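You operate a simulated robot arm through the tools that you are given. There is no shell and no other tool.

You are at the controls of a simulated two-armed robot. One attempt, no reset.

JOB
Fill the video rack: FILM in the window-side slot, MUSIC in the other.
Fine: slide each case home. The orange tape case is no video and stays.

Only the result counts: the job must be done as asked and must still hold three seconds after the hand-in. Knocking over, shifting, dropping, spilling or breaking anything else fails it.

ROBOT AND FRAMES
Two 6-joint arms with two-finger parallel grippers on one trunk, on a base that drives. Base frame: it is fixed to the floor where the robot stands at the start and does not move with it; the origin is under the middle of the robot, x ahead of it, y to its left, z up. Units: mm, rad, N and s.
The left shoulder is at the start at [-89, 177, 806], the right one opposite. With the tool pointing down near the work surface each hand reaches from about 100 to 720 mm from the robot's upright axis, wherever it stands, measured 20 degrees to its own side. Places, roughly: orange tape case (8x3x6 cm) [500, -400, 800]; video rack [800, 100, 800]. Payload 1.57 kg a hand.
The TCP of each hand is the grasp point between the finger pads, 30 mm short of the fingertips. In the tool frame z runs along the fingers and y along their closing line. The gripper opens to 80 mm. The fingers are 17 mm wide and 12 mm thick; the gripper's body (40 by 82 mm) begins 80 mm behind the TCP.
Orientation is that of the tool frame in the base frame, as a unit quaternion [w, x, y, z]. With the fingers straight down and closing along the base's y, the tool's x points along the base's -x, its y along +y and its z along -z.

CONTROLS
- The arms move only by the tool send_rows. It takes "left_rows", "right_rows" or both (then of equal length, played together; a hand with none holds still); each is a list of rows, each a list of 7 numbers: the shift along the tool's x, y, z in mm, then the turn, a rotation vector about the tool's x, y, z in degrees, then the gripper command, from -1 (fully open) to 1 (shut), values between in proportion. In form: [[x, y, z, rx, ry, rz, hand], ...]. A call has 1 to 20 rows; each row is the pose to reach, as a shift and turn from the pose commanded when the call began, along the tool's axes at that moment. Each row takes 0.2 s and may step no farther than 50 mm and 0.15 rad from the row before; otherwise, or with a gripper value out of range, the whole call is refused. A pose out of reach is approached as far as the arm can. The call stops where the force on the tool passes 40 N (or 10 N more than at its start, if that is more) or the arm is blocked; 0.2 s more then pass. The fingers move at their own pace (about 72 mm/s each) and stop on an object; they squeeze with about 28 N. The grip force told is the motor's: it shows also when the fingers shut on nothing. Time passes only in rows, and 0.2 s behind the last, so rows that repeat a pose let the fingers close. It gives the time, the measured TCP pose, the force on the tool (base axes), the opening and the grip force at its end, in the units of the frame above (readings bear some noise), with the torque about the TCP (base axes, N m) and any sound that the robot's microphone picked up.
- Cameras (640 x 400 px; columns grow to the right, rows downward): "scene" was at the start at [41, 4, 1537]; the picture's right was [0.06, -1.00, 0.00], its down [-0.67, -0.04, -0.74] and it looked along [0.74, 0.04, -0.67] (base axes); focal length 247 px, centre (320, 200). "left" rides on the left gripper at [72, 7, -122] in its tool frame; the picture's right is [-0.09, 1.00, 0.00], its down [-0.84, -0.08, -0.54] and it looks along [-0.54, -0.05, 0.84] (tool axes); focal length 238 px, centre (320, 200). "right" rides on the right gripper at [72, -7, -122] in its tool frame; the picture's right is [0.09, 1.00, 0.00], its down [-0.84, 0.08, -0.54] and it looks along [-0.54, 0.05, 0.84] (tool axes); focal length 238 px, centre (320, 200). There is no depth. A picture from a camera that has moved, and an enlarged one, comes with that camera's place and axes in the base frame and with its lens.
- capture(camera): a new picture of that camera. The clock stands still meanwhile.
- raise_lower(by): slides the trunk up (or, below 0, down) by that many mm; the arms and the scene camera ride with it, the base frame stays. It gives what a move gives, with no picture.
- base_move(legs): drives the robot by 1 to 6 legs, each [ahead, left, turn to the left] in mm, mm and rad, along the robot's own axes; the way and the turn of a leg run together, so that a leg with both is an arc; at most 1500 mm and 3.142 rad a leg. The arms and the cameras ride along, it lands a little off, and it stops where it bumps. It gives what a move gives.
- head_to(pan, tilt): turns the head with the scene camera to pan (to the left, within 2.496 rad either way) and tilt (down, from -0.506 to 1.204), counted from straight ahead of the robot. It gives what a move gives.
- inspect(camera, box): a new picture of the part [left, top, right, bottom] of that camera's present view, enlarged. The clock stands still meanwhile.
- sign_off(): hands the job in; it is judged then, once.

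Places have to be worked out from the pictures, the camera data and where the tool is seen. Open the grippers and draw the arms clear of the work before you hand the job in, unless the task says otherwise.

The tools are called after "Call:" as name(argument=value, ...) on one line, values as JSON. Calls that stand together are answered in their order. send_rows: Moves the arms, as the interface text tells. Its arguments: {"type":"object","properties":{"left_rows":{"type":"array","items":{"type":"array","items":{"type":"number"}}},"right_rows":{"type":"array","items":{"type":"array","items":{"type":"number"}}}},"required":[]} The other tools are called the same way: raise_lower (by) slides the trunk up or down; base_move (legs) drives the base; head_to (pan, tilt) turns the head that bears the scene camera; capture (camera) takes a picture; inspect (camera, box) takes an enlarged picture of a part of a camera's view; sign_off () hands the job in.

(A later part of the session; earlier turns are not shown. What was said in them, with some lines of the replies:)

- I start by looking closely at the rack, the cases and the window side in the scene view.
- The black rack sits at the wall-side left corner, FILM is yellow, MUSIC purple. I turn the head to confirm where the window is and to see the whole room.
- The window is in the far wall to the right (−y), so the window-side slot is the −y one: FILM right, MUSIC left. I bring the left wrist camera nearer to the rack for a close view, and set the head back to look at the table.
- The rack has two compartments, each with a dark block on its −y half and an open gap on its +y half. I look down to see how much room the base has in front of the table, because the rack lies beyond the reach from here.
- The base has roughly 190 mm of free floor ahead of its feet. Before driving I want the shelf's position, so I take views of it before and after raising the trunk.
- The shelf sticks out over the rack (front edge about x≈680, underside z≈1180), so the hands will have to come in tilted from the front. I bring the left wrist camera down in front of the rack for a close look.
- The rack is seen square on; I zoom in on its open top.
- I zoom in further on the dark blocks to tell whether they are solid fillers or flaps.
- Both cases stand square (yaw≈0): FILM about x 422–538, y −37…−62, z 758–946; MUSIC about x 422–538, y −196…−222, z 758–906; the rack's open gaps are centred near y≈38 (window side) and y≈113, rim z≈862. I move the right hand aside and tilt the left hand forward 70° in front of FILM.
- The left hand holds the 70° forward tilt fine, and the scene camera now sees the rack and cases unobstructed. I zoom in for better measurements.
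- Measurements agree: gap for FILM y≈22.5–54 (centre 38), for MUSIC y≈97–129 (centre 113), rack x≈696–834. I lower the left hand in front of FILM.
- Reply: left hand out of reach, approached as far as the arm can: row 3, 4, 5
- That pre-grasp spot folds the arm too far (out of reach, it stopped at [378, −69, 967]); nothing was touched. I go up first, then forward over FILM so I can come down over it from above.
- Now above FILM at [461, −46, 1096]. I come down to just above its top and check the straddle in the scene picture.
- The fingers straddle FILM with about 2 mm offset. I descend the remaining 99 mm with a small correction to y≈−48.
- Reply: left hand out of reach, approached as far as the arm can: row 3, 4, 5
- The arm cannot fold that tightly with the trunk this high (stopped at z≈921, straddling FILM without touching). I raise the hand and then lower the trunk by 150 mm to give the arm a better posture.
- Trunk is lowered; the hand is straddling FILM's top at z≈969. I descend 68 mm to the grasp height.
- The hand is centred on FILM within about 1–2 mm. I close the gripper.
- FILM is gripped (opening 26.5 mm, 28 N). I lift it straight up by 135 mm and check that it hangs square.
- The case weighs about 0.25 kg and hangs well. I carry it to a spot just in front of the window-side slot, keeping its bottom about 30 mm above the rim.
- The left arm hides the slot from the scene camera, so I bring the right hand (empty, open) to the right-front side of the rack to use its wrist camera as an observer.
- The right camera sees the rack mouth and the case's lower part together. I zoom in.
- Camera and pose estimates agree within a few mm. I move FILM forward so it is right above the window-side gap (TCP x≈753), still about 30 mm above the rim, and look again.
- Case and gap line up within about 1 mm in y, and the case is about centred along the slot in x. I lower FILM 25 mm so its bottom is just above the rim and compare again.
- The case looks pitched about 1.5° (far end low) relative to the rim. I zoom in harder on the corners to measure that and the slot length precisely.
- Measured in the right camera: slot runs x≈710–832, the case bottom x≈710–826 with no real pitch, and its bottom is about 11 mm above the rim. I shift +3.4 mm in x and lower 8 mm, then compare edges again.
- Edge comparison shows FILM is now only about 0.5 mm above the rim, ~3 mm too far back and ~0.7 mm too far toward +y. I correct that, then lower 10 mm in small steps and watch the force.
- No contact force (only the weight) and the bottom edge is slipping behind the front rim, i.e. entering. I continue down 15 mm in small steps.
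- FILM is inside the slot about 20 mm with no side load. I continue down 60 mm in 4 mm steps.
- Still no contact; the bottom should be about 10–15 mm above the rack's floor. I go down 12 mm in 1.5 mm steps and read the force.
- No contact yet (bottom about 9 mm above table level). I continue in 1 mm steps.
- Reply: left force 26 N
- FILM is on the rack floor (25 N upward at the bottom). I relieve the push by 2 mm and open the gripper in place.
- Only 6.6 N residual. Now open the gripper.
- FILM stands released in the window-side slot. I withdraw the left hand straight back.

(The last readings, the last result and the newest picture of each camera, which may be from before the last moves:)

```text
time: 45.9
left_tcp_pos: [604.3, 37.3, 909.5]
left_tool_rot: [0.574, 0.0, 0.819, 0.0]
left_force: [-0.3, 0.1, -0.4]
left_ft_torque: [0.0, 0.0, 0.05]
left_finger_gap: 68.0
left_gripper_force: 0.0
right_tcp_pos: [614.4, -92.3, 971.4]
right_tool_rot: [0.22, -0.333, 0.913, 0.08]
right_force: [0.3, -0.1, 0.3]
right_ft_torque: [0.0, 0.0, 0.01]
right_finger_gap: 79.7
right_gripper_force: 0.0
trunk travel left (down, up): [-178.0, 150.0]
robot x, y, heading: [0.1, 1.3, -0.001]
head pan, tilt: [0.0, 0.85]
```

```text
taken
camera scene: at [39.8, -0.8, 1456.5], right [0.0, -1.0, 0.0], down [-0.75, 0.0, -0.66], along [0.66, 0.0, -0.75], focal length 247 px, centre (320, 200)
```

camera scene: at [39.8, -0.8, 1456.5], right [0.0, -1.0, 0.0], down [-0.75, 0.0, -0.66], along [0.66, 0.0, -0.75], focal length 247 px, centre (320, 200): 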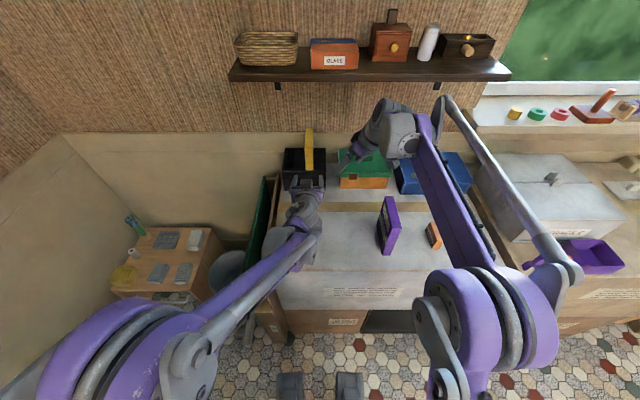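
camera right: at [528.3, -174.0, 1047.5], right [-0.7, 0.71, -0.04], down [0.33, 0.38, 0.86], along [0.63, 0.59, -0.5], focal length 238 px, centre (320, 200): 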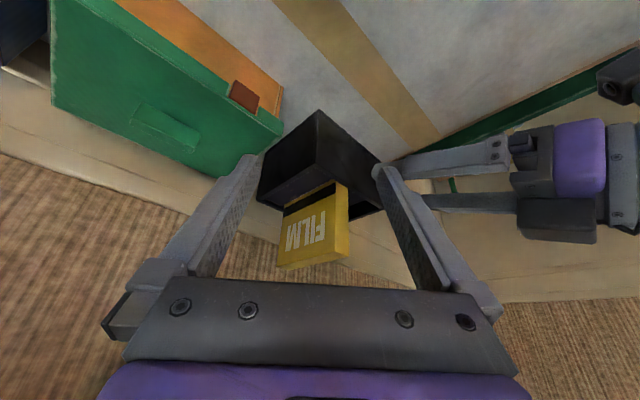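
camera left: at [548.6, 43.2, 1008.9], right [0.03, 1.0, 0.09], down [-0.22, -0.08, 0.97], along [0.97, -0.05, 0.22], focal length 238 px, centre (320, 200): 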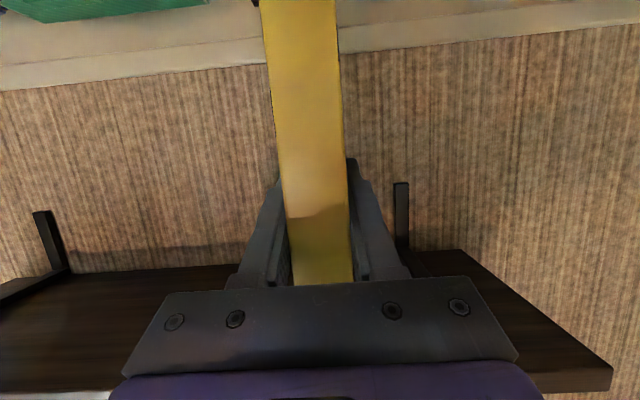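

FILM stands in the window-side slot. For MUSIC I'll use the left hand again (better reach to the left slot), so first I retract the right arm along its path and off to the right.

Call:
send_rows(right_rows=[[21.3, 2.2, -34.1, 0.94, 2.59, 3.93, -1], [42.5, 4.5, -68.1, 1.88, 5.18, 7.85, -1], [63.8, 6.7, -102.2, 2.83, 7.76, 11.78, -1], [85, 9, -136.2, 3.77, 10.35, 15.7, -1], [106.3, 11.2, -170.3, 4.71, 12.94, 19.63, -1], [127.6, 13.4, -204.4, 5.65, 15.53, 23.55, -1], [148.8, 15.7, -238.4, 6.59, 18.12, 27.48, -1], [170.1, 17.9, -272.5, 7.54, 20.7, 31.4, -1], [191.3, 20.2, -306.5, 8.48, 23.29, 35.33, -1], [212.6, 22.4, -340.6, 9.42, 25.88, 39.25, -1], [212.6, 22.4, -340.6, 9.42, 25.88, 39.25, -1]])

Call:
send_rows(right_rows=[[0, -40, 0, 0, 0, 0, -1], [0, -80, 0, 0, 0, 0, -1], [0, -120, 0, 0, 0, 0, -1], [0, -160, 0, 0, 0, 0, -1], [0, -180, 0, 0, 0, 0, -1]])

Call:
capture(camera="scene")

Call:
inspect(camera="scene", box=[270, 120, 350, 170])

Call:
inspect(camera="scene", box=[350, 180, 446, 240])

```text
time: 48.3
left_tcp_pos: [602.8, 38.1, 909.5]
left_tool_rot: [0.574, 0.0, 0.819, 0.0]
left_force: [1.2, -0.2, -0.4]
left_ft_torque: [0.0, 0.01, -0.01]
left_finger_gap: 67.9
left_gripper_force: 0.1
right_tcp_pos: [334.9, -297.0, 1175.1]
right_tool_rot: [-0.001, 0.0, 1.0, -0.001]
right_force: [-0.6, 0.4, 0.7]
right_ft_torque: [0.0, 0.05, -0.01]
right_finger_gap: 79.9
right_gripper_force: 0.0
trunk travel left (down, up): [-178.0, 150.0]
robot x, y, heading: [-0.7, 3.9, -0.001]
head pan, tilt: [0.0, 0.85]
```

```text
time: 49.5
left_tcp_pos: [603.1, 38.1, 909.4]
left_tool_rot: [0.574, 0.0, 0.819, 0.001]
left_force: [0.6, -0.3, 0.6]
left_ft_torque: [-0.02, -0.01, -0.03]
left_finger_gap: 68.1
left_gripper_force: 0.0
right_tcp_pos: [336.3, -478.1, 1175.4]
right_tool_rot: [0.0, 0.0, 1.0, 0.0]
right_force: [0.2, -0.6, -0.4]
right_ft_torque: [0.02, 0.0, -0.02]
right_finger_gap: 79.7
right_gripper_force: 0.0
trunk travel left (down, up): [-178.0, 150.0]
robot x, y, heading: [1.7, -0.6, -0.002]
head pan, tilt: [0.0, 0.85]
```

```text
taken
camera scene: at [39.6, -1.3, 1456.5], right [0.0, -1.0, 0.0], down [-0.75, 0.0, -0.66], along [0.66, 0.0, -0.75], focal length 247 px, centre (320, 200)
```

scene: 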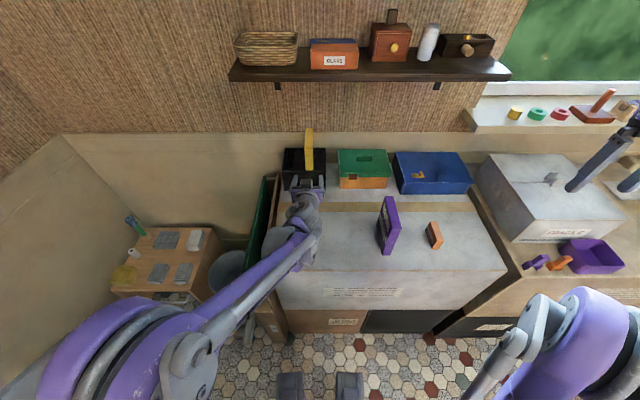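

```text
8.00 times, centred on (310, 145) of scene
camera zoom: at [39.6, -1.3, 1456.5], right [0.0, -1.0, 0.0], down [-0.75, 0.0, -0.66], along [0.66, 0.0, -0.75], focal length 1976 px, centre (400, 640)
```

zoom: 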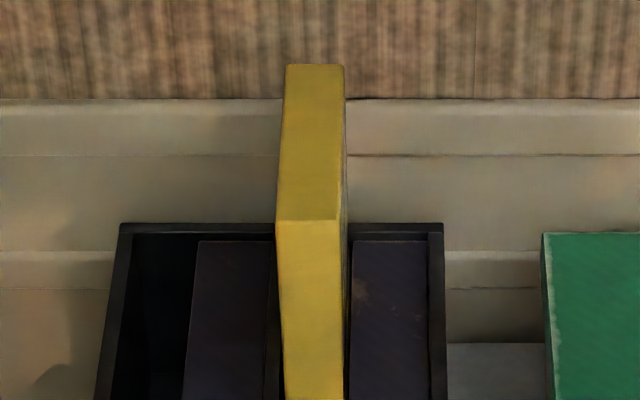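

```text
6.67 times, centred on (398, 210) of scene
camera zoom: at [39.6, -1.3, 1456.5], right [0.0, -1.0, 0.0], down [-0.75, 0.0, -0.66], along [0.66, 0.0, -0.75], focal length 1647 px, centre (-200, 133)
```

zoom: 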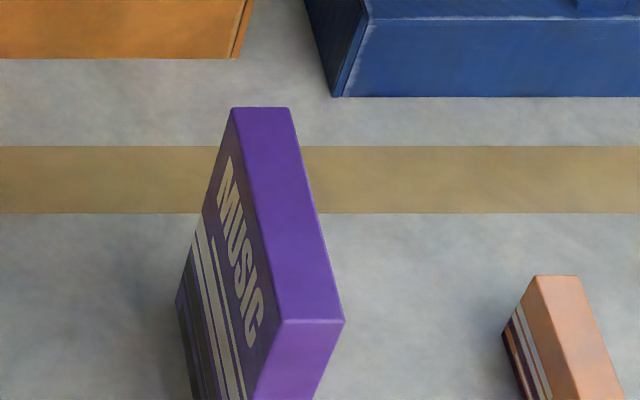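

The view confirms FILM in place and MUSIC at y≈−208, x≈421–537, square. I move the left hand above MUSIC, opening it fully.

Call:
send_rows(left_rows=[[-12.3, -17.6, -30.8, 0, 0, 0, -0.7], [-24.7, -35.2, -61.6, 0, 0, 0, -1], [-37, -52.8, -92.3, 0, 0, 0, -1], [-49.4, -70.4, -123.1, 0, 0, 0, -1], [-61.7, -88, -153.9, 0, 0, 0, -1], [-60.5, -127, -157, 0, 0, 0, -1], [-59.4, -167, -160, 0, 0, 0, -1], [-58.2, -207, -163.4, 0, 0, 0, -1], [-57.1, -245.5, -166.6, 0, 0, 0, -1], [-57.1, -245.5, -166.6, 0, 0, 0, -1]])

Call:
capture(camera="scene")

Call:
inspect(camera="scene", box=[330, 170, 458, 250])

```text
time: 51.7
left_tcp_pos: [466.7, -209.2, 1020.1]
left_tool_rot: [0.574, 0.0, 0.819, 0.0]
left_force: [0.3, 1.4, 0.8]
left_ft_torque: [0.02, -0.02, 0.0]
left_finger_gap: 80.0
left_gripper_force: 0.0
right_tcp_pos: [336.0, -476.7, 1174.9]
right_tool_rot: [0.0, 0.0, 1.0, 0.0]
right_force: [-0.1, -0.2, 0.4]
right_ft_torque: [0.01, 0.0, 0.0]
right_finger_gap: 80.1
right_gripper_force: 0.0
trunk travel left (down, up): [-178.0, 150.0]
robot x, y, heading: [3.4, -0.4, -0.002]
head pan, tilt: [0.0, 0.85]
```

```text
taken
camera scene: at [39.2, -0.1, 1456.6], right [0.0, -1.0, 0.0], down [-0.75, 0.0, -0.66], along [0.66, 0.0, -0.75], focal length 247 px, centre (320, 200)
```

scene: 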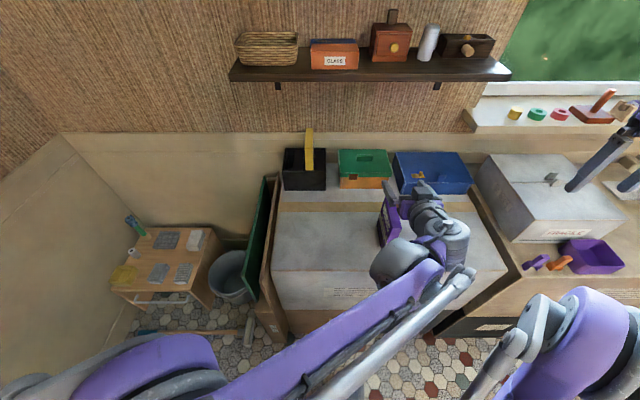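

```text
5.00 times, centred on (394, 210) of scene
camera zoom: at [39.2, -0.1, 1456.6], right [0.0, -1.0, 0.0], down [-0.75, 0.0, -0.66], along [0.66, 0.0, -0.75], focal length 1235 px, centre (-50, 150)
```

zoom: 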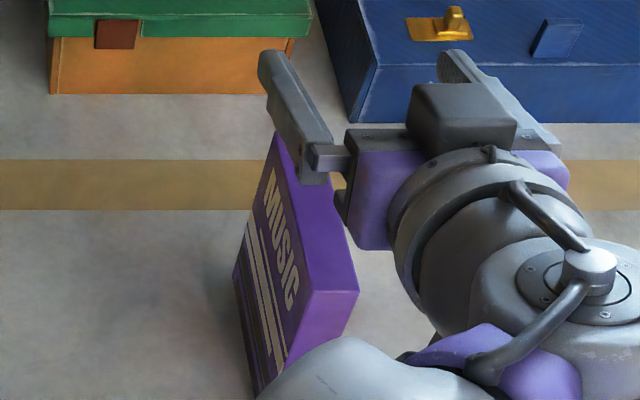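

The left hand reaches over MUSIC with the right orientation. I lower to just above its top and check with both cameras.

Call:
send_rows(left_rows=[[25, 0.5, 9.1, 0, 0, 0, -1], [50.1, 0.5, 18.3, 0, 0, 0, -1], [75.2, 0.5, 27.4, 0, 0, 0, -1], [75.2, 0.5, 27.4, 0, 0, 0, -1]])

Call:
inspect(camera="scene", box=[330, 170, 458, 250])

Call:
capture(camera="right")

Call:
capture(camera="left")

```text
time: 52.7
left_tcp_pos: [467.8, -207.8, 939.6]
left_tool_rot: [0.573, -0.001, 0.82, 0.0]
left_force: [-0.5, 0.0, -1.0]
left_ft_torque: [-0.02, -0.02, 0.03]
left_finger_gap: 80.1
left_gripper_force: 0.0
right_tcp_pos: [335.7, -476.7, 1174.9]
right_tool_rot: [0.0, 0.0, 1.0, -0.001]
right_force: [1.0, 1.0, -0.3]
right_ft_torque: [-0.02, 0.04, 0.02]
right_finger_gap: 80.0
right_gripper_force: 0.0
trunk travel left (down, up): [-178.0, 150.0]
robot x, y, heading: [3.1, -1.2, 0.001]
head pan, tilt: [0.0, 0.85]
```

```text
5.00 times, centred on (394, 210) of scene
camera zoom: at [39.2, -0.6, 1456.6], right [0.0, -1.0, 0.0], down [-0.75, 0.0, -0.66], along [0.66, 0.0, -0.75], focal length 1235 px, centre (-50, 150)
```

zoom: 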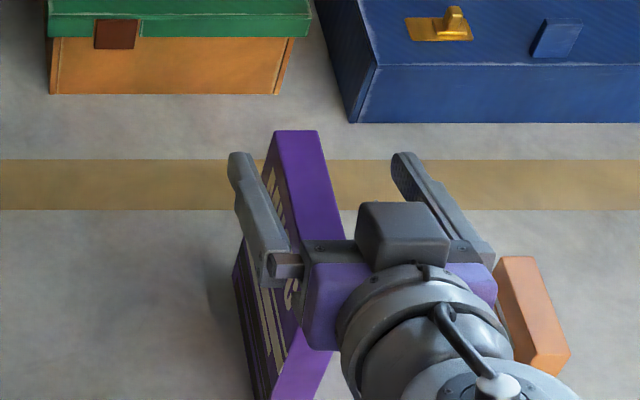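

```text
taken
camera right: at [264.7, -483.6, 1297.5], right [-0.09, 1.0, 0.0], down [0.84, 0.08, 0.54], along [0.54, 0.05, -0.84], focal length 238 px, centre (320, 200)
```

right: 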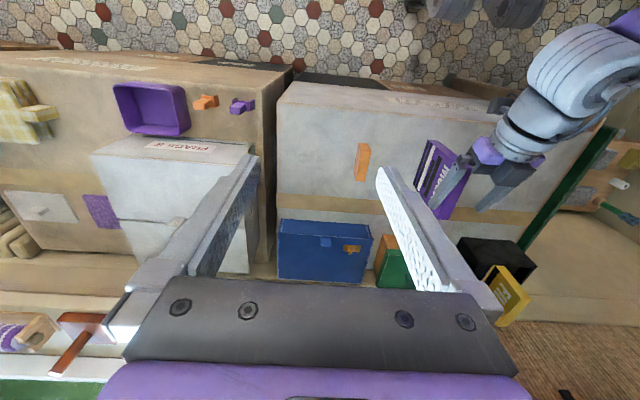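

```text
taken
camera left: at [329.0, -202.7, 912.8], right [0.03, 1.0, 0.09], down [-0.22, -0.08, 0.97], along [0.97, -0.05, 0.22], focal length 238 px, centre (320, 200)
```

left: 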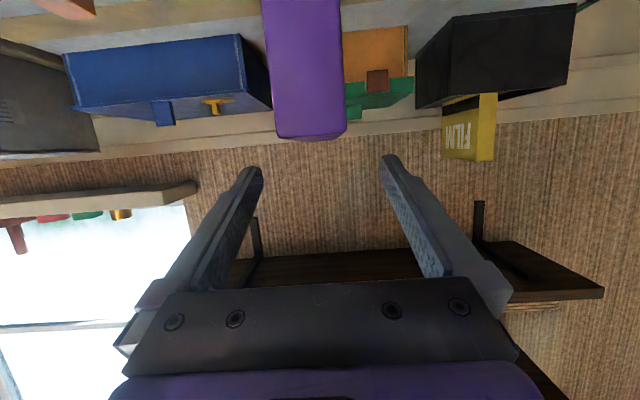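

Alignment is good (MUSIC centred between the fingers). I descend to grasp height z≈886 and close.

Call:
send_rows(left_rows=[[16.8, 0.3, 6.1, 0, 0, 0, -1], [33.6, 0.3, 12.2, 0, 0, 0, -1], [50.4, 0.3, 18.3, 0, 0, 0, -1], [50.4, 0.3, 18.3, 0, 0, 0, -1]])

Call:
inspect(camera="scene", box=[330, 170, 458, 250])

Call:
inspect(camera="right", box=[390, 120, 550, 220])

```text
time: 53.7
left_tcp_pos: [467.7, -207.3, 886.3]
left_tool_rot: [0.574, 0.0, 0.819, 0.0]
left_force: [-0.5, 0.5, 0.4]
left_ft_torque: [0.0, -0.04, 0.02]
left_finger_gap: 80.0
left_gripper_force: 0.2
right_tcp_pos: [336.2, -477.6, 1174.2]
right_tool_rot: [0.0, 0.0, 1.0, 0.001]
right_force: [-0.4, 0.4, -0.5]
right_ft_torque: [-0.01, -0.07, 0.02]
right_finger_gap: 80.1
right_gripper_force: 0.0
trunk travel left (down, up): [-178.0, 150.0]
robot x, y, heading: [-0.8, 3.0, -0.001]
head pan, tilt: [0.0, 0.85]
```

```text
5.00 times, centred on (394, 210) of scene
camera zoom: at [39.2, -0.6, 1456.6], right [0.0, -1.0, 0.0], down [-0.75, 0.0, -0.66], along [0.66, 0.0, -0.75], focal length 1235 px, centre (-50, 150)
```

zoom: 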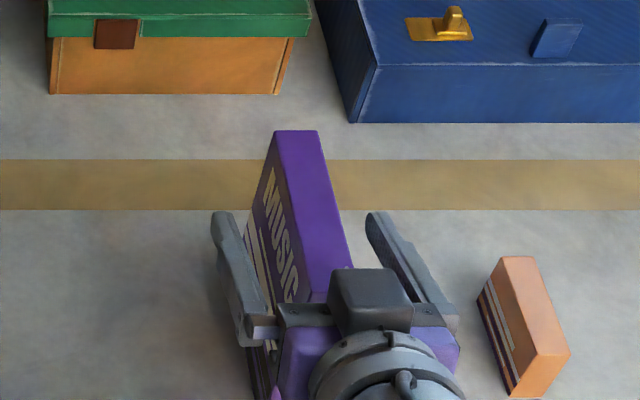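

```text
4.00 times, centred on (470, 170) of right
camera zoom: at [264.7, -483.7, 1297.5], right [-0.09, 1.0, 0.0], down [0.84, 0.08, 0.54], along [0.54, 0.05, -0.84], focal length 953 px, centre (-280, 320)
```

zoom: 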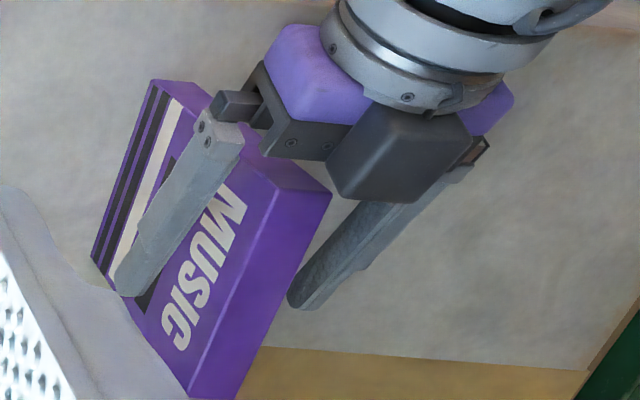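

The fingers straddle MUSIC with no contact. Closing the gripper.

Call:
send_rows(left_rows=[[0, 0, 0, 0, 0, 0, 1], [0, 0, 0, 0, 0, 0, 1], [0, 0, 0, 0, 0, 0, 1], [0, 0, 0, 0, 0, 0, 1], [0, 0, 0, 0, 0, 0, 1]])

Call:
send_rows(left_rows=[[-9.4, 0, -3.4, 0, 0, 0, 1], [-28.2, 0, -10.3, 0, 0, 0, 1], [-56.4, 0, -20.5, 0, 0, 0, 1], [-84.6, 0, -30.8, 0, 0, 0, 1], [-112.8, 0, -41, 0, 0, 0, 1], [-131.6, 0, -47.9, 0, 0, 0, 1], [-131.6, 0, -47.9, 0, 0, 0, 1]])

Call:
inspect(camera="right", box=[390, 120, 550, 220])

Call:
capture(camera="scene")

```text
time: 54.9
left_tcp_pos: [468.7, -205.7, 886.1]
left_tool_rot: [0.574, -0.001, 0.819, 0.001]
left_force: [-0.4, 0.1, 0.7]
left_ft_torque: [0.03, -0.08, 0.03]
left_finger_gap: 26.6
left_gripper_force: 28.6
right_tcp_pos: [336.2, -478.1, 1174.7]
right_tool_rot: [0.0, 0.0, 1.0, 0.0]
right_force: [-0.9, 0.6, -0.5]
right_ft_torque: [0.02, 0.0, 0.03]
right_finger_gap: 80.1
right_gripper_force: 0.2
trunk travel left (down, up): [-178.0, 150.0]
robot x, y, heading: [1.0, -1.8, -0.003]
head pan, tilt: [0.0, 0.85]
```

```text
time: 56.5
left_tcp_pos: [468.6, -208.5, 1025.2]
left_tool_rot: [0.574, 0.0, 0.819, 0.0]
left_force: [0.5, 0.5, -2.4]
left_ft_torque: [-0.02, 0.04, -0.06]
left_finger_gap: 26.4
left_gripper_force: 28.2
right_tcp_pos: [337.4, -475.8, 1175.8]
right_tool_rot: [0.0, 0.0, 1.0, 0.0]
right_force: [0.4, -0.3, -0.7]
right_ft_torque: [0.01, -0.03, -0.02]
right_finger_gap: 80.0
right_gripper_force: 0.1
trunk travel left (down, up): [-178.0, 150.0]
robot x, y, heading: [0.5, 0.4, 0.001]
head pan, tilt: [0.0, 0.85]
```

```text
4.00 times, centred on (470, 170) of right
camera zoom: at [265.0, -483.9, 1297.3], right [-0.09, 1.0, 0.0], down [0.84, 0.08, 0.54], along [0.54, 0.05, -0.84], focal length 953 px, centre (-280, 320)
```

zoom: 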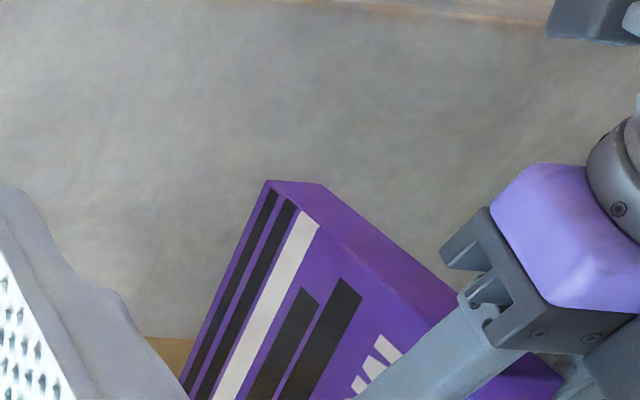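

```text
taken
camera scene: at [39.5, -0.8, 1456.5], right [0.0, -1.0, 0.0], down [-0.75, 0.0, -0.66], along [0.66, 0.0, -0.75], focal length 247 px, centre (320, 200)
```

scene: 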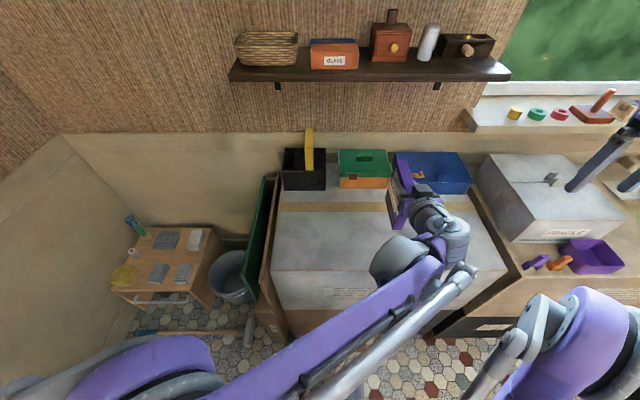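

MUSIC is gripped and lifted (bottom at about z≈900). I carry it in front of the rack to y≈113, staying clear of FILM.

Call:
send_rows(left_rows=[[-3, 25, 8, 0, 0, 0, 1], [-7, 60, 20, 0, 0, 0, 1], [-12, 97, 33, 0, 0, 0, 1], [-17, 135, 47, 0, 0, 0, 1], [-22, 173, 61, 0, 0, 0, 1], [-27, 211, 75, 0, 0, 0, 1], [-32, 249, 88, 0, 0, 0, 1], [-37, 287, 101, 0, 0, 0, 1], [-41.7, 320.5, 114.7, 0, 0, 0, 1], [-41.7, 320.5, 114.7, 0, 0, 0, 1]])

Call:
capture(camera="scene")

```text
time: 58.7
left_tcp_pos: [590.3, 112.8, 1027.2]
left_tool_rot: [0.573, 0.0, 0.82, 0.0]
left_force: [0.0, -0.6, -2.4]
left_ft_torque: [-0.02, 0.04, -0.01]
left_finger_gap: 26.6
left_gripper_force: 28.5
right_tcp_pos: [336.7, -477.2, 1174.9]
right_tool_rot: [-0.001, 0.0, 1.0, 0.0]
right_force: [0.2, -0.5, -0.7]
right_ft_torque: [0.0, -0.01, -0.01]
right_finger_gap: 80.1
right_gripper_force: 0.2
trunk travel left (down, up): [-178.0, 150.0]
robot x, y, heading: [1.5, -0.3, -0.001]
head pan, tilt: [0.0, 0.85]
```

```text
taken
camera scene: at [39.3, -1.0, 1456.5], right [0.0, -1.0, 0.0], down [-0.75, 0.0, -0.66], along [0.66, 0.0, -0.75], focal length 247 px, centre (320, 200)
```

scene: 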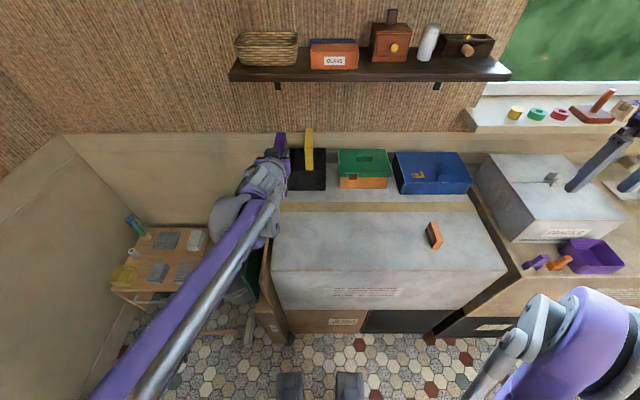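

Now I bring the right hand back as an observer, a bit further left than before, to see the front of the left slot.

Call:
send_rows(right_rows=[[-22, 34.8, 17.1, -0.79, -2.16, -3.27, -1], [-44, 69.5, 34.3, -1.57, -4.31, -6.54, -1], [-66, 104.3, 51.4, -2.36, -6.47, -9.81, -1], [-88, 139, 68.5, -3.14, -8.63, -13.08, -1], [-110, 173.8, 85.6, -3.93, -10.78, -16.35, -1], [-132, 208.5, 102.8, -4.71, -12.94, -19.63, -1], [-154, 243.3, 119.9, -5.5, -15.1, -22.9, -1], [-176, 278, 137, -6.28, -17.25, -26.17, -1], [-198, 312.8, 154.1, -7.07, -19.41, -29.44, -1], [-220, 347.5, 171.3, -7.85, -21.57, -32.71, -1], [-242, 382.3, 188.4, -8.64, -23.72, -35.98, -1], [-264, 417, 205.5, -9.42, -25.88, -39.25, -1], [-264, 417, 205.5, -9.42, -25.88, -39.25, -1]])

Call:
capture(camera="right")

Call:
inspect(camera="right", box=[270, 130, 398, 210])

```text
time: 61.5
left_tcp_pos: [590.2, 111.9, 1026.3]
left_tool_rot: [0.574, 0.0, 0.819, 0.0]
left_force: [0.2, 0.0, -2.8]
left_ft_torque: [-0.02, 0.07, 0.02]
left_finger_gap: 26.9
left_gripper_force: 27.3
right_tcp_pos: [599.6, -59.7, 970.9]
right_tool_rot: [0.22, -0.333, 0.913, 0.08]
right_force: [-0.2, 0.5, -0.3]
right_ft_torque: [-0.01, 0.0, 0.01]
right_finger_gap: 79.7
right_gripper_force: 0.0
trunk travel left (down, up): [-178.0, 150.0]
robot x, y, heading: [-1.8, -0.9, 0.002]
head pan, tilt: [0.0, 0.85]
```

```text
taken
camera right: at [512.4, -142.3, 1048.1], right [-0.7, 0.71, -0.04], down [0.33, 0.38, 0.86], along [0.63, 0.59, -0.5], focal length 238 px, centre (320, 200)
```

right: 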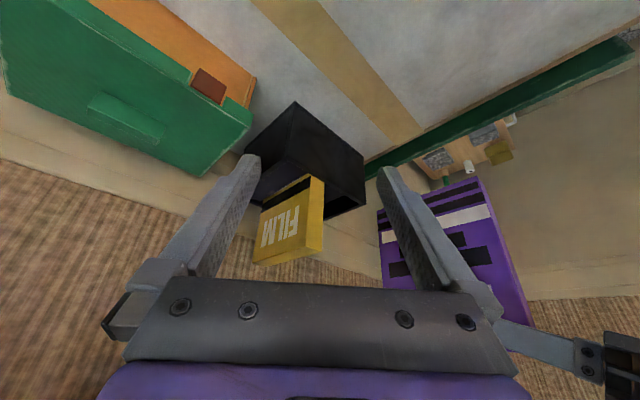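

```text
5.00 times, centred on (334, 170) of right
camera zoom: at [512.4, -142.3, 1048.1], right [-0.7, 0.71, -0.04], down [0.33, 0.38, 0.86], along [0.63, 0.59, -0.5], focal length 1192 px, centre (250, 350)
```

zoom: 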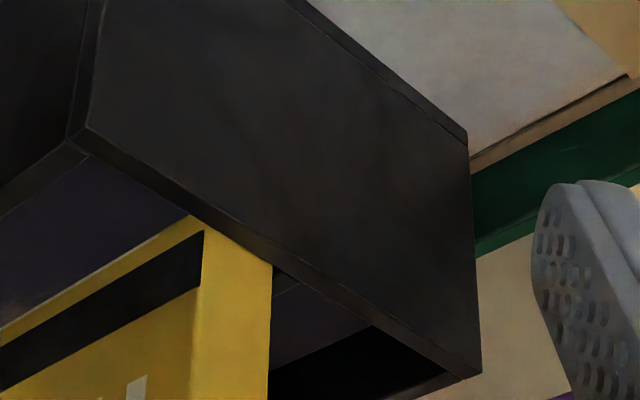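

The slot's front edge is visible. I advance MUSIC over the left slot (TCP x≈755.5), bottom still ~40 mm above the rim.

Call:
send_rows(left_rows=[[-11.3, 0, 31.1, 0, 0, 0, 1], [-22.6, 0, 62.2, 0, 0, 0, 1], [-33.9, 0, 93.2, 0, 0, 0, 1], [-45.2, 0.3, 124.3, 0, 0, 0, 1], [-56.5, 0.3, 155.4, 0, 0, 0, 1], [-56.5, 0.3, 155.4, 0, 0, 0, 1]])

Call:
capture(camera="right")

Call:
inspect(camera="right", box=[290, 160, 402, 230])

```text
time: 62.9
left_tcp_pos: [756.9, 114.4, 1028.1]
left_tool_rot: [0.573, 0.0, 0.819, 0.0]
left_force: [0.7, -0.1, -2.3]
left_ft_torque: [0.02, 0.05, -0.02]
left_finger_gap: 26.9
left_gripper_force: 28.0
right_tcp_pos: [597.4, -59.8, 972.9]
right_tool_rot: [0.22, -0.333, 0.913, 0.08]
right_force: [0.2, 0.3, -0.8]
right_ft_torque: [0.04, 0.0, -0.01]
right_finger_gap: 79.8
right_gripper_force: 0.0
trunk travel left (down, up): [-178.0, 150.0]
robot x, y, heading: [0.2, -1.6, 0.001]
head pan, tilt: [0.0, 0.85]
```

```text
taken
camera right: at [511.9, -142.4, 1048.5], right [-0.7, 0.71, -0.04], down [0.33, 0.38, 0.86], along [0.63, 0.59, -0.5], focal length 238 px, centre (320, 200)
```

right: 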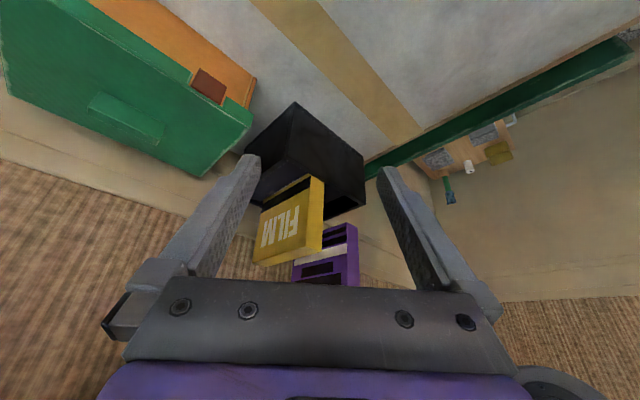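

```text
5.71 times, centred on (346, 195) of right
camera zoom: at [511.9, -142.4, 1048.5], right [-0.7, 0.71, -0.04], down [0.33, 0.38, 0.86], along [0.63, 0.59, -0.5], focal length 1362 px, centre (171, 229)
```

zoom: 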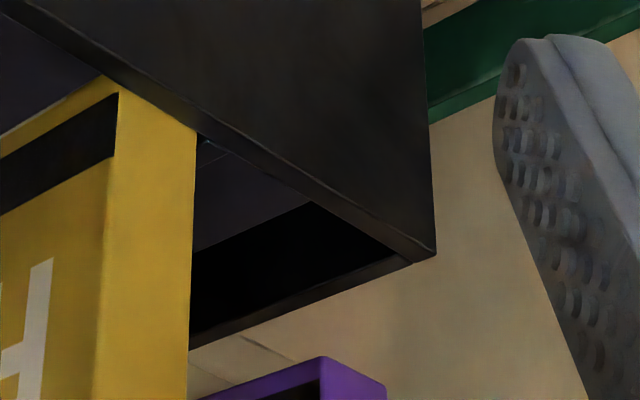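

Matches the prediction (bottom ≈ 902). I lower 35 mm to about 5 mm above the rim and compare edges.

Call:
send_rows(left_rows=[[11, 0, 4, 0, 0, 0, 1], [22, 0, 8, 0, 0, 0, 1], [32.9, 0, 12, 0, 0, 0, 1], [32.9, 0, 12, 0, 0, 0, 1]])

Call:
inspect(camera="right", box=[316, 175, 380, 215])

Call:
inspect(camera="right", box=[290, 160, 402, 230])

```text
time: 63.9
left_tcp_pos: [756.5, 114.6, 990.2]
left_tool_rot: [0.573, 0.001, 0.82, -0.001]
left_force: [0.3, 1.0, -2.8]
left_ft_torque: [-0.03, 0.03, 0.03]
left_finger_gap: 26.7
left_gripper_force: 27.8
right_tcp_pos: [598.4, -61.1, 972.6]
right_tool_rot: [0.219, -0.333, 0.914, 0.079]
right_force: [0.3, -0.3, 0.7]
right_ft_torque: [-0.04, 0.02, 0.02]
right_finger_gap: 80.2
right_gripper_force: 0.1
trunk travel left (down, up): [-178.0, 150.0]
robot x, y, heading: [1.0, -2.7, -0.004]
head pan, tilt: [0.0, 0.85]
```

```text
10.00 times, centred on (348, 195) of right
camera zoom: at [512.4, -142.4, 1048.3], right [-0.7, 0.71, -0.04], down [0.33, 0.38, 0.86], along [0.63, 0.59, -0.5], focal length 2384 px, centre (40, 250)
```

zoom: 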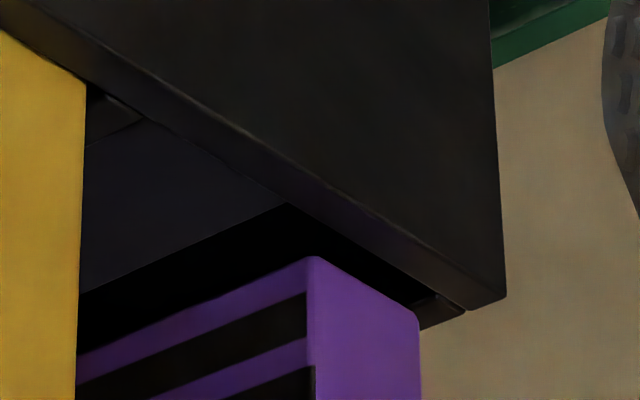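

```text
5.71 times, centred on (346, 195) of right
camera zoom: at [512.4, -142.4, 1048.3], right [-0.7, 0.71, -0.04], down [0.33, 0.38, 0.86], along [0.63, 0.59, -0.5], focal length 1362 px, centre (171, 229)
```

zoom: 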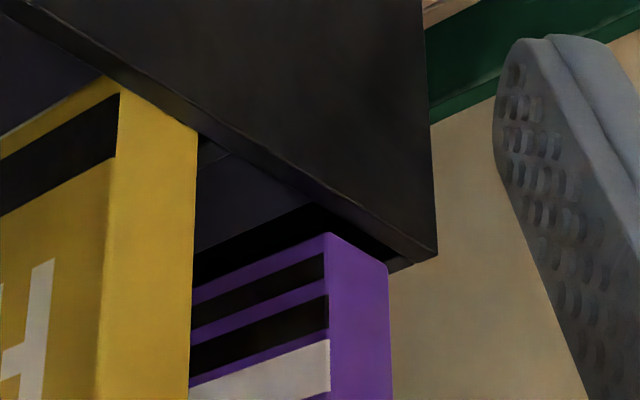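

MUSIC's bottom (y≈100–126.5) sits inside the gap (y≈98–128.5), about 4 mm above the rim, front clearance ~2 mm. I nudge +0.8 mm in x, −0.3 in y and lower 20 mm in small steps.

Call:
send_rows(left_rows=[[-0.3, -0.3, 0.75, 0, 0, 0, 1], [2.1, -0.3, 1.6, 0, 0, 0, 1], [4.4, -0.3, 2.45, 0, 0, 0, 1], [6.8, -0.3, 3.3, 0, 0, 0, 1], [9.1, -0.3, 4.2, 0, 0, 0, 1], [11.5, -0.3, 5, 0, 0, 0, 1], [13.8, -0.3, 5.9, 0, 0, 0, 1], [16.2, -0.3, 6.7, 0, 0, 0, 1], [18.5, -0.3, 7.6, 0, 0, 0, 1], [18.5, -0.3, 7.6, 0, 0, 0, 1]])

Call:
inspect(camera="right", box=[316, 175, 380, 215])

```text
time: 66.1
left_tcp_pos: [755.9, 113.5, 970.9]
left_tool_rot: [0.574, 0.0, 0.819, 0.0]
left_force: [-0.3, 1.4, -2.4]
left_ft_torque: [0.02, 0.04, 0.01]
left_finger_gap: 26.7
left_gripper_force: 28.1
right_tcp_pos: [598.8, -61.4, 972.0]
right_tool_rot: [0.219, -0.333, 0.914, 0.08]
right_force: [-0.1, 0.0, 0.5]
right_ft_torque: [-0.03, -0.01, 0.02]
right_finger_gap: 79.7
right_gripper_force: 0.0
trunk travel left (down, up): [-178.0, 150.0]
robot x, y, heading: [1.8, 1.3, -0.001]
head pan, tilt: [0.0, 0.85]
```

```text
10.00 times, centred on (348, 195) of right
camera zoom: at [512.5, -142.4, 1048.2], right [-0.7, 0.71, -0.04], down [0.33, 0.38, 0.86], along [0.63, 0.59, -0.5], focal length 2384 px, centre (40, 250)
```

zoom: 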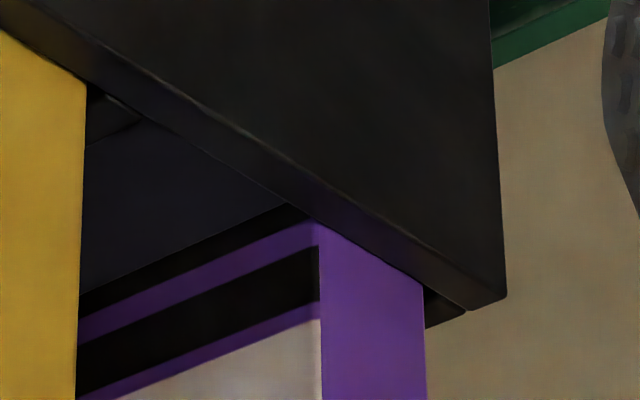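

MUSIC has entered the left slot cleanly with no load. I lower a further 64 mm in 4 mm steps.

Call:
send_rows(left_rows=[[3.8, 0, 1.4, 0, 0, 0, 1], [7.5, 0, 2.7, 0, 0, 0, 1], [11.3, 0, 4.1, 0, 0, 0, 1], [15, 0, 5.5, 0, 0, 0, 1], [18.8, 0, 6.8, 0, 0, 0, 1], [22.6, 0, 8.2, 0, 0, 0, 1], [26.3, 0, 9.6, 0, 0, 0, 1], [30.1, 0, 10.9, 0, 0, 0, 1], [33.8, 0, 12.3, 0, 0, 0, 1], [37.6, 0, 13.7, 0, 0, 0, 1], [41.4, 0, 15, 0, 0, 0, 1], [45.1, 0, 16.4, 0, 0, 0, 1], [48.9, 0, 17.8, 0, 0, 0, 1], [52.6, 0, 19.2, 0, 0, 0, 1], [56.4, 0, 20.5, 0, 0, 0, 1], [60.2, 0, 21.9, 0, 0, 0, 1], [60.2, 0, 21.9, 0, 0, 0, 1]])

Call:
inspect(camera="right", box=[290, 160, 402, 230])

```text
time: 69.7
left_tcp_pos: [755.5, 113.5, 906.9]
left_tool_rot: [0.573, 0.0, 0.819, 0.0]
left_force: [-1.1, 1.0, -2.7]
left_ft_torque: [0.01, 0.02, 0.0]
left_finger_gap: 26.8
left_gripper_force: 28.2
right_tcp_pos: [598.8, -58.9, 971.9]
right_tool_rot: [0.22, -0.332, 0.914, 0.079]
right_force: [-0.5, -0.4, 0.8]
right_ft_torque: [0.0, 0.03, 0.01]
right_finger_gap: 80.1
right_gripper_force: 0.1
trunk travel left (down, up): [-178.0, 150.0]
robot x, y, heading: [3.3, -0.9, -0.0]
head pan, tilt: [0.0, 0.85]
```

```text
5.71 times, centred on (346, 195) of right
camera zoom: at [512.5, -142.4, 1048.2], right [-0.7, 0.71, -0.04], down [0.33, 0.38, 0.86], along [0.63, 0.59, -0.5], focal length 1362 px, centre (171, 229)
```

zoom: 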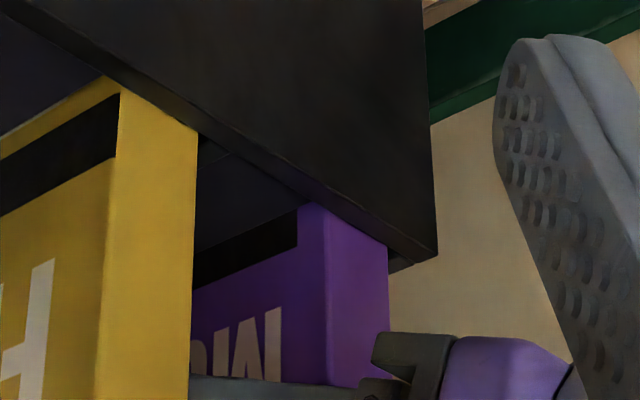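

About 12 mm to go. I lower 10 mm gently, then step by 1 mm to contact.

Call:
send_rows(left_rows=[[1.4, 0, 0.5, 0, 0, 0, 1], [2.8, 0, 1, 0, 0, 0, 1], [4.2, 0, 1.5, 0, 0, 0, 1], [5.6, 0, 2.05, 0, 0, 0, 1], [7.05, 0, 2.6, 0, 0, 0, 1], [8.5, 0, 3.1, 0, 0, 0, 1], [9.4, 0, 3.4, 0, 0, 0, 1], [9.4, 0, 3.4, 0, 0, 0, 1]])

Call:
send_rows(left_rows=[[0.94, 0, 0.34, 0, 0, 0, 1], [1.88, 0, 0.68, 0, 0, 0, 1], [1.88, 0, 0.68, 0, 0, 0, 1]])

```text
time: 71.5
left_tcp_pos: [755.7, 113.1, 896.9]
left_tool_rot: [0.574, 0.0, 0.819, 0.0]
left_force: [0.8, 0.7, -2.3]
left_ft_torque: [0.02, 0.02, 0.02]
left_finger_gap: 26.8
left_gripper_force: 27.6
right_tcp_pos: [598.7, -60.5, 970.9]
right_tool_rot: [0.22, -0.333, 0.914, 0.08]
right_force: [0.5, -0.4, 0.4]
right_ft_torque: [-0.01, 0.02, 0.01]
right_finger_gap: 80.1
right_gripper_force: 0.0
trunk travel left (down, up): [-178.0, 150.0]
robot x, y, heading: [-0.1, -0.5, 0.004]
head pan, tilt: [0.0, 0.85]
```

```text
time: 72.3
left_tcp_pos: [755.1, 112.8, 895.2]
left_tool_rot: [0.574, 0.0, 0.819, 0.0]
left_force: [1.7, 1.1, 3.7]
left_ft_torque: [0.09, -0.52, 0.04]
left_finger_gap: 27.0
left_gripper_force: 27.6
right_tcp_pos: [599.6, -61.3, 972.1]
right_tool_rot: [0.219, -0.333, 0.914, 0.08]
right_force: [-0.1, 0.3, 0.5]
right_ft_torque: [-0.04, 0.05, -0.04]
right_finger_gap: 80.0
right_gripper_force: 0.1
trunk travel left (down, up): [-178.0, 150.0]
robot x, y, heading: [0.8, -1.1, -0.003]
head pan, tilt: [0.0, 0.85]
```

Contact has just begun (about 6 N) at the expected floor height. I press 1 mm more to seat it fully.

Call:
send_rows(left_rows=[[0.94, 0, 0.34, 0, 0, 0, 1], [0.94, 0, 0.34, 0, 0, 0, 1]])

```text
time: 72.9
left_tcp_pos: [754.8, 113.6, 894.8]
left_tool_rot: [0.574, 0.0, 0.819, 0.0]
left_force: [4.8, 1.8, 13.5]
left_ft_torque: [0.04, 0.01, 0.01]
left_finger_gap: 26.9
left_gripper_force: 29.1
right_tcp_pos: [598.4, -59.9, 971.9]
right_tool_rot: [0.22, -0.332, 0.914, 0.08]
right_force: [0.6, 0.5, -0.4]
right_ft_torque: [-0.02, 0.02, 0.01]
right_finger_gap: 80.0
right_gripper_force: 0.0
trunk travel left (down, up): [-178.0, 150.0]
robot x, y, heading: [1.6, -4.2, -0.003]
head pan, tilt: [0.0, 0.85]
```

Seated flat (torque ≈ 0). I ease the pressure slightly and open the gripper partway.

Call:
send_rows(left_rows=[[-0.75, 0, -0.27, 0, 0, 0, 1], [-0.75, 0, -0.27, 0, 0, 0, 1], [-0.75, 0, -0.27, 0, 0, 0, 0.2], [-0.75, 0, -0.27, 0, 0, 0, -0.2], [-0.75, 0, -0.27, 0, 0, 0, -0.5], [-0.75, 0, -0.27, 0, 0, 0, -0.5], [-0.75, 0, -0.27, 0, 0, 0, -0.5]])

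Call:
capture(camera="right")

Call:
inspect(camera="right", box=[260, 160, 404, 250])

```text
time: 74.5
left_tcp_pos: [755.9, 114.3, 893.9]
left_tool_rot: [0.574, 0.0, 0.819, 0.0]
left_force: [0.9, 0.1, 0.0]
left_ft_torque: [0.0, 0.01, 0.0]
left_finger_gap: 60.1
left_gripper_force: 0.0
right_tcp_pos: [598.9, -60.2, 971.9]
right_tool_rot: [0.219, -0.332, 0.914, 0.08]
right_force: [0.2, -0.5, 0.0]
right_ft_torque: [-0.01, 0.0, 0.02]
right_finger_gap: 80.1
right_gripper_force: 0.2
trunk travel left (down, up): [-178.0, 150.0]
robot x, y, heading: [-0.7, -2.8, -0.0]
head pan, tilt: [0.0, 0.85]
```

```text
taken
camera right: at [512.3, -142.5, 1048.3], right [-0.7, 0.71, -0.04], down [0.33, 0.38, 0.86], along [0.63, 0.59, -0.5], focal length 238 px, centre (320, 200)
```

right: 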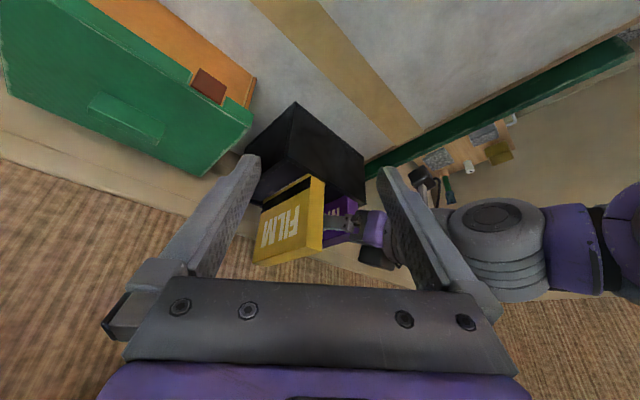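

```text
4.44 times, centred on (332, 205) of right
camera zoom: at [512.3, -142.5, 1048.3], right [-0.7, 0.71, -0.04], down [0.33, 0.38, 0.86], along [0.63, 0.59, -0.5], focal length 1059 px, centre (267, 178)
```

zoom: 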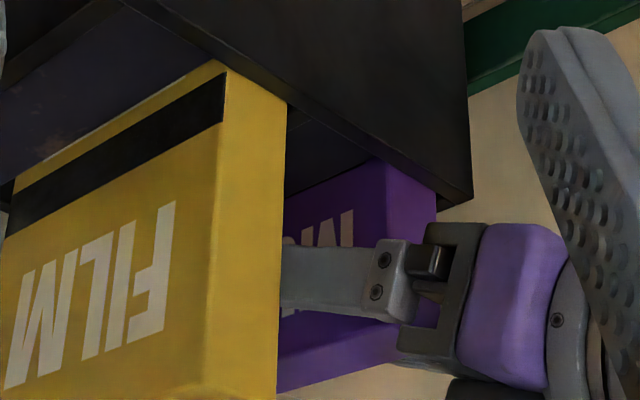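

MUSIC is released. I withdraw the left hand straight back 170 mm.

Call:
send_rows(left_rows=[[6.8, 0, -18.8, 0, 0, 0, -0.5], [17.1, 0, -47, 0, 0, 0, -0.5], [29.1, 0, -79.9, 0, 0, 0, -0.5], [41, 0, -112.8, 0, 0, 0, -0.5], [51.3, 0, -141, 0, 0, 0, -0.5], [58.1, 0, -159.8, 0, 0, 0, -0.5], [58.1, 0, -159.8, 0, 0, 0, -0.5]])

Call:
capture(camera="right")

Call:
inspect(camera="right", box=[240, 150, 400, 250])

Call:
capture(camera="scene")

```text
time: 76.1
left_tcp_pos: [584.3, 114.3, 895.3]
left_tool_rot: [0.573, -0.001, 0.819, 0.0]
left_force: [0.5, -0.2, -0.1]
left_ft_torque: [0.01, -0.02, 0.03]
left_finger_gap: 60.0
left_gripper_force: 0.1
right_tcp_pos: [598.4, -60.2, 971.3]
right_tool_rot: [0.219, -0.333, 0.913, 0.081]
right_force: [0.4, -0.1, -0.5]
right_ft_torque: [-0.01, -0.02, -0.02]
right_finger_gap: 80.1
right_gripper_force: 0.0
trunk travel left (down, up): [-178.0, 150.0]
robot x, y, heading: [1.8, -0.3, 0.002]
head pan, tilt: [0.0, 0.85]
```

```text
taken
camera right: at [512.5, -142.5, 1048.2], right [-0.7, 0.71, -0.04], down [0.33, 0.38, 0.86], along [0.63, 0.59, -0.5], focal length 238 px, centre (320, 200)
```

right: 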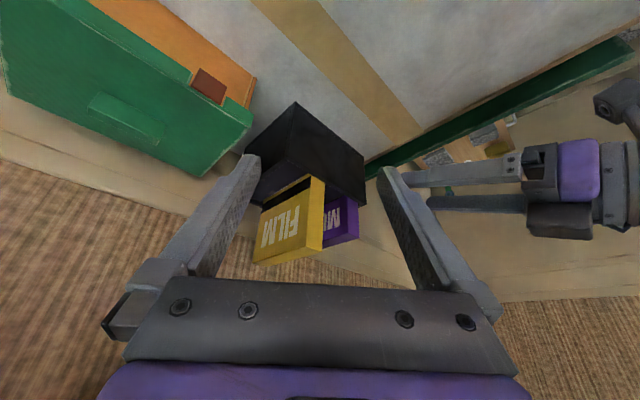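

```text
4.00 times, centred on (320, 200) of right
camera zoom: at [512.5, -142.5, 1048.2], right [-0.7, 0.71, -0.04], down [0.33, 0.38, 0.86], along [0.63, 0.59, -0.5], focal length 953 px, centre (320, 200)
```

zoom: 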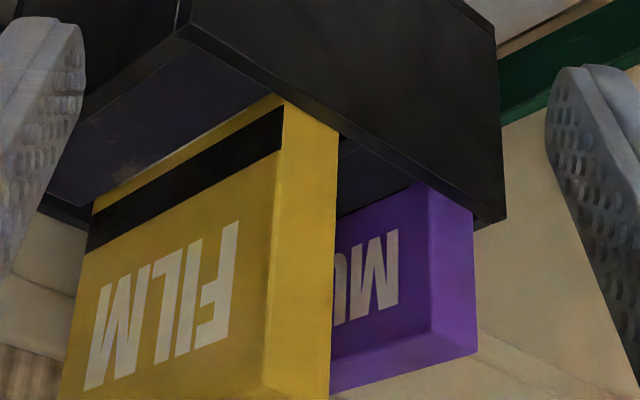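

```text
taken
camera scene: at [39.6, -0.7, 1456.5], right [0.0, -1.0, 0.0], down [-0.75, 0.0, -0.66], along [0.66, 0.0, -0.75], focal length 247 px, centre (320, 200)
```

scene: 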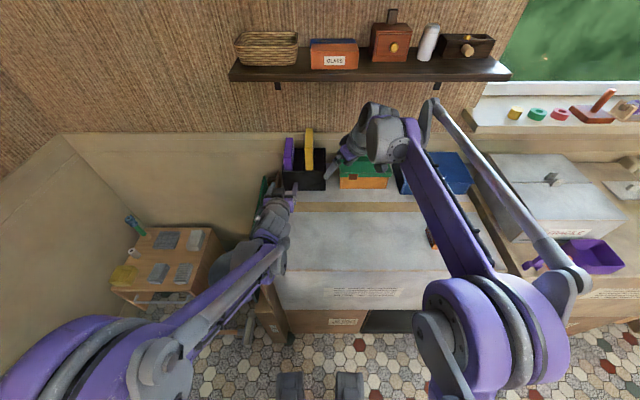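

Both cases are in the rack. I draw both arms clear of the work.

Call:
send_rows(left_rows=[[-17.8, 14.3, -26.7, 0, 0, 0, -0.5], [-35.6, 28.7, -53.4, 0, 0, 0, -0.6], [-53.4, 43, -80.1, 0, 0, 0, -0.8], [-71.1, 57.3, -106.8, 0, 0, 0, -1], [-88.9, 71.7, -133.5, 0, 0, 0, -1], [-106.7, 86, -160.2, 0, 0, 0, -1]])

Call:
send_rows(right_rows=[[27.1, -12.5, -33.1, 0.79, 2.16, 3.27, -1], [54.3, -25, -66.1, 1.57, 4.31, 6.54, -1], [81.4, -37.4, -99.2, 2.36, 6.47, 9.81, -1], [108.6, -49.9, -132.2, 3.14, 8.63, 13.08, -1], [135.7, -62.4, -165.3, 3.93, 10.78, 16.35, -1], [162.9, -74.9, -198.3, 4.71, 12.94, 19.63, -1], [190, -87.3, -231.4, 5.5, 15.1, 22.9, -1], [217.1, -99.8, -264.4, 6.28, 17.25, 26.17, -1], [244.3, -112.3, -297.5, 7.07, 19.41, 29.44, -1], [271.4, -124.8, -330.5, 7.85, 21.57, 32.71, -1], [298.6, -137.2, -363.6, 8.64, 23.72, 35.98, -1], [325.7, -149.7, -396.6, 9.42, 25.88, 39.25, -1]])

Call:
capture(camera="scene")

Call:
inspect(camera="scene", box=[265, 120, 361, 195])

```text
time: 77.5
left_tcp_pos: [470.9, 200.3, 1050.5]
left_tool_rot: [0.573, 0.0, 0.819, 0.0]
left_force: [-0.4, -0.4, -0.5]
left_ft_torque: [0.02, 0.0, 0.0]
left_finger_gap: 79.8
left_gripper_force: 0.0
right_tcp_pos: [597.8, -61.2, 972.6]
right_tool_rot: [0.22, -0.332, 0.914, 0.08]
right_force: [0.1, 0.0, 0.4]
right_ft_torque: [-0.01, 0.02, 0.02]
right_finger_gap: 80.4
right_gripper_force: 0.1
trunk travel left (down, up): [-178.0, 150.0]
robot x, y, heading: [-0.6, -1.3, -0.003]
head pan, tilt: [0.0, 0.85]
```

```text
time: 80.1
left_tcp_pos: [472.2, 200.4, 1048.8]
left_tool_rot: [0.573, 0.0, 0.819, 0.001]
left_force: [0.2, -0.1, -0.8]
left_ft_torque: [0.01, 0.01, 0.01]
left_finger_gap: 80.0
left_gripper_force: 0.1
right_tcp_pos: [336.0, -479.5, 1175.3]
right_tool_rot: [0.0, 0.0, 1.0, 0.0]
right_force: [-0.2, 0.2, 0.0]
right_ft_torque: [0.04, -0.03, 0.01]
right_finger_gap: 80.1
right_gripper_force: 0.0
trunk travel left (down, up): [-178.0, 150.0]
robot x, y, heading: [1.5, -1.0, -0.001]
head pan, tilt: [0.0, 0.85]
```

```text
taken
camera scene: at [39.7, -2.2, 1456.5], right [0.0, -1.0, 0.0], down [-0.75, 0.0, -0.66], along [0.66, 0.0, -0.75], focal length 247 px, centre (320, 200)
```

scene: 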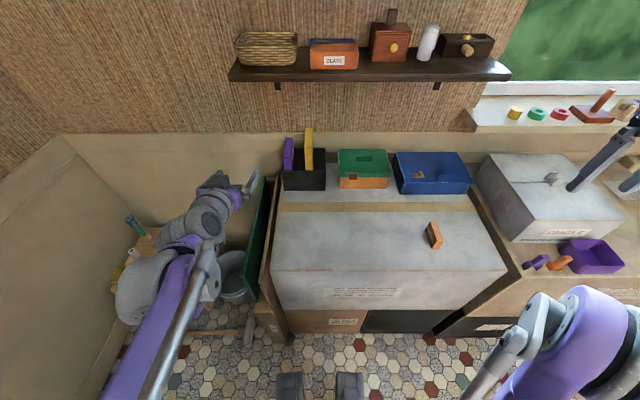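

```text
5.33 times, centred on (313, 158) of scene
camera zoom: at [39.7, -2.2, 1456.5], right [0.0, -1.0, 0.0], down [-0.75, 0.0, -0.66], along [0.66, 0.0, -0.75], focal length 1317 px, centre (357, 427)
```

zoom: 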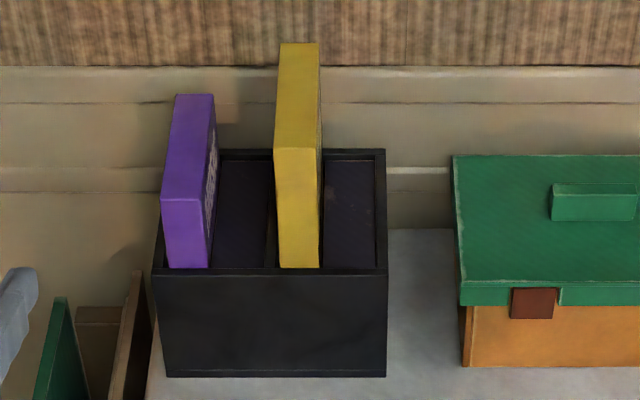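

Both cases stand upright and fully seated (FILM top z≈956, MUSIC top ≈916, both level), the rack is unmoved and the orange tape is untouched. I draw the left arm a little further away before handing in.

Call:
send_rows(left_rows=[[-26, 8, -24, 0, 0, 0, -1], [-52, 16, -48, 0, 0, 0, -1], [-76, 24, -72, 0, 0, 0, -1], [-76, 24, -72, 0, 0, 0, -1], [-76, 24, -72, 0, 0, 0, -1]])

Call:
capture(camera="scene")

```text
time: 81.3
left_tcp_pos: [428.6, 223.7, 1146.9]
left_tool_rot: [0.573, 0.0, 0.819, 0.0]
left_force: [-0.2, 0.5, -0.1]
left_ft_torque: [-0.04, -0.03, 0.02]
left_finger_gap: 79.8
left_gripper_force: 0.1
right_tcp_pos: [336.5, -477.7, 1175.4]
right_tool_rot: [0.0, -0.001, 1.0, 0.0]
right_force: [-0.1, 1.1, 1.1]
right_ft_torque: [0.01, 0.01, 0.0]
right_finger_gap: 79.9
right_gripper_force: 0.0
trunk travel left (down, up): [-178.0, 150.0]
robot x, y, heading: [-0.8, 2.0, 0.002]
head pan, tilt: [0.0, 0.85]
```

```text
taken
camera scene: at [39.2, -0.7, 1456.5], right [0.0, -1.0, 0.0], down [-0.75, 0.0, -0.66], along [0.66, 0.0, -0.75], focal length 247 px, centre (320, 200)
```

scene: 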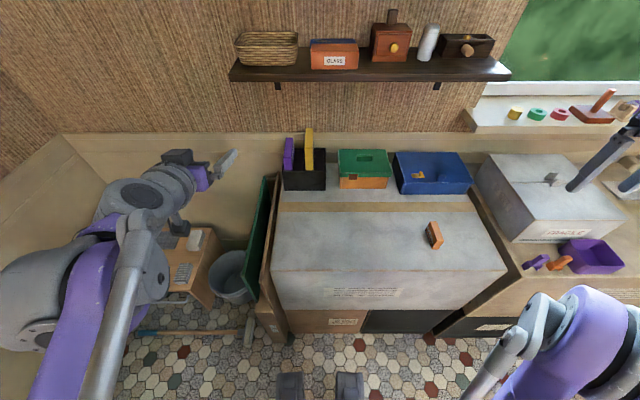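

FILM is in the window-side slot and MUSIC in the other, both seated on the rack floor. The arms are clear, the grippers are open and nothing else has moved, so I hand the job in.

Call:
sign_off()

```text
The job is handed in.
```

Both cases are in the rack and the job is handed in. FILM is in the window-side slot and MUSIC in the other.

- **Seating:** I lowered each case until it touched the rack floor, then released it. Both stand upright and level in the last pictures.
- **Everything else:** The rack and the orange tape case show no visible shift, and I saw nothing else knocked or moved.
- **Arms:** Both grippers are open and drawn back from the table.

The hand-in reply gave no verdict, so I can't say how it was judged.
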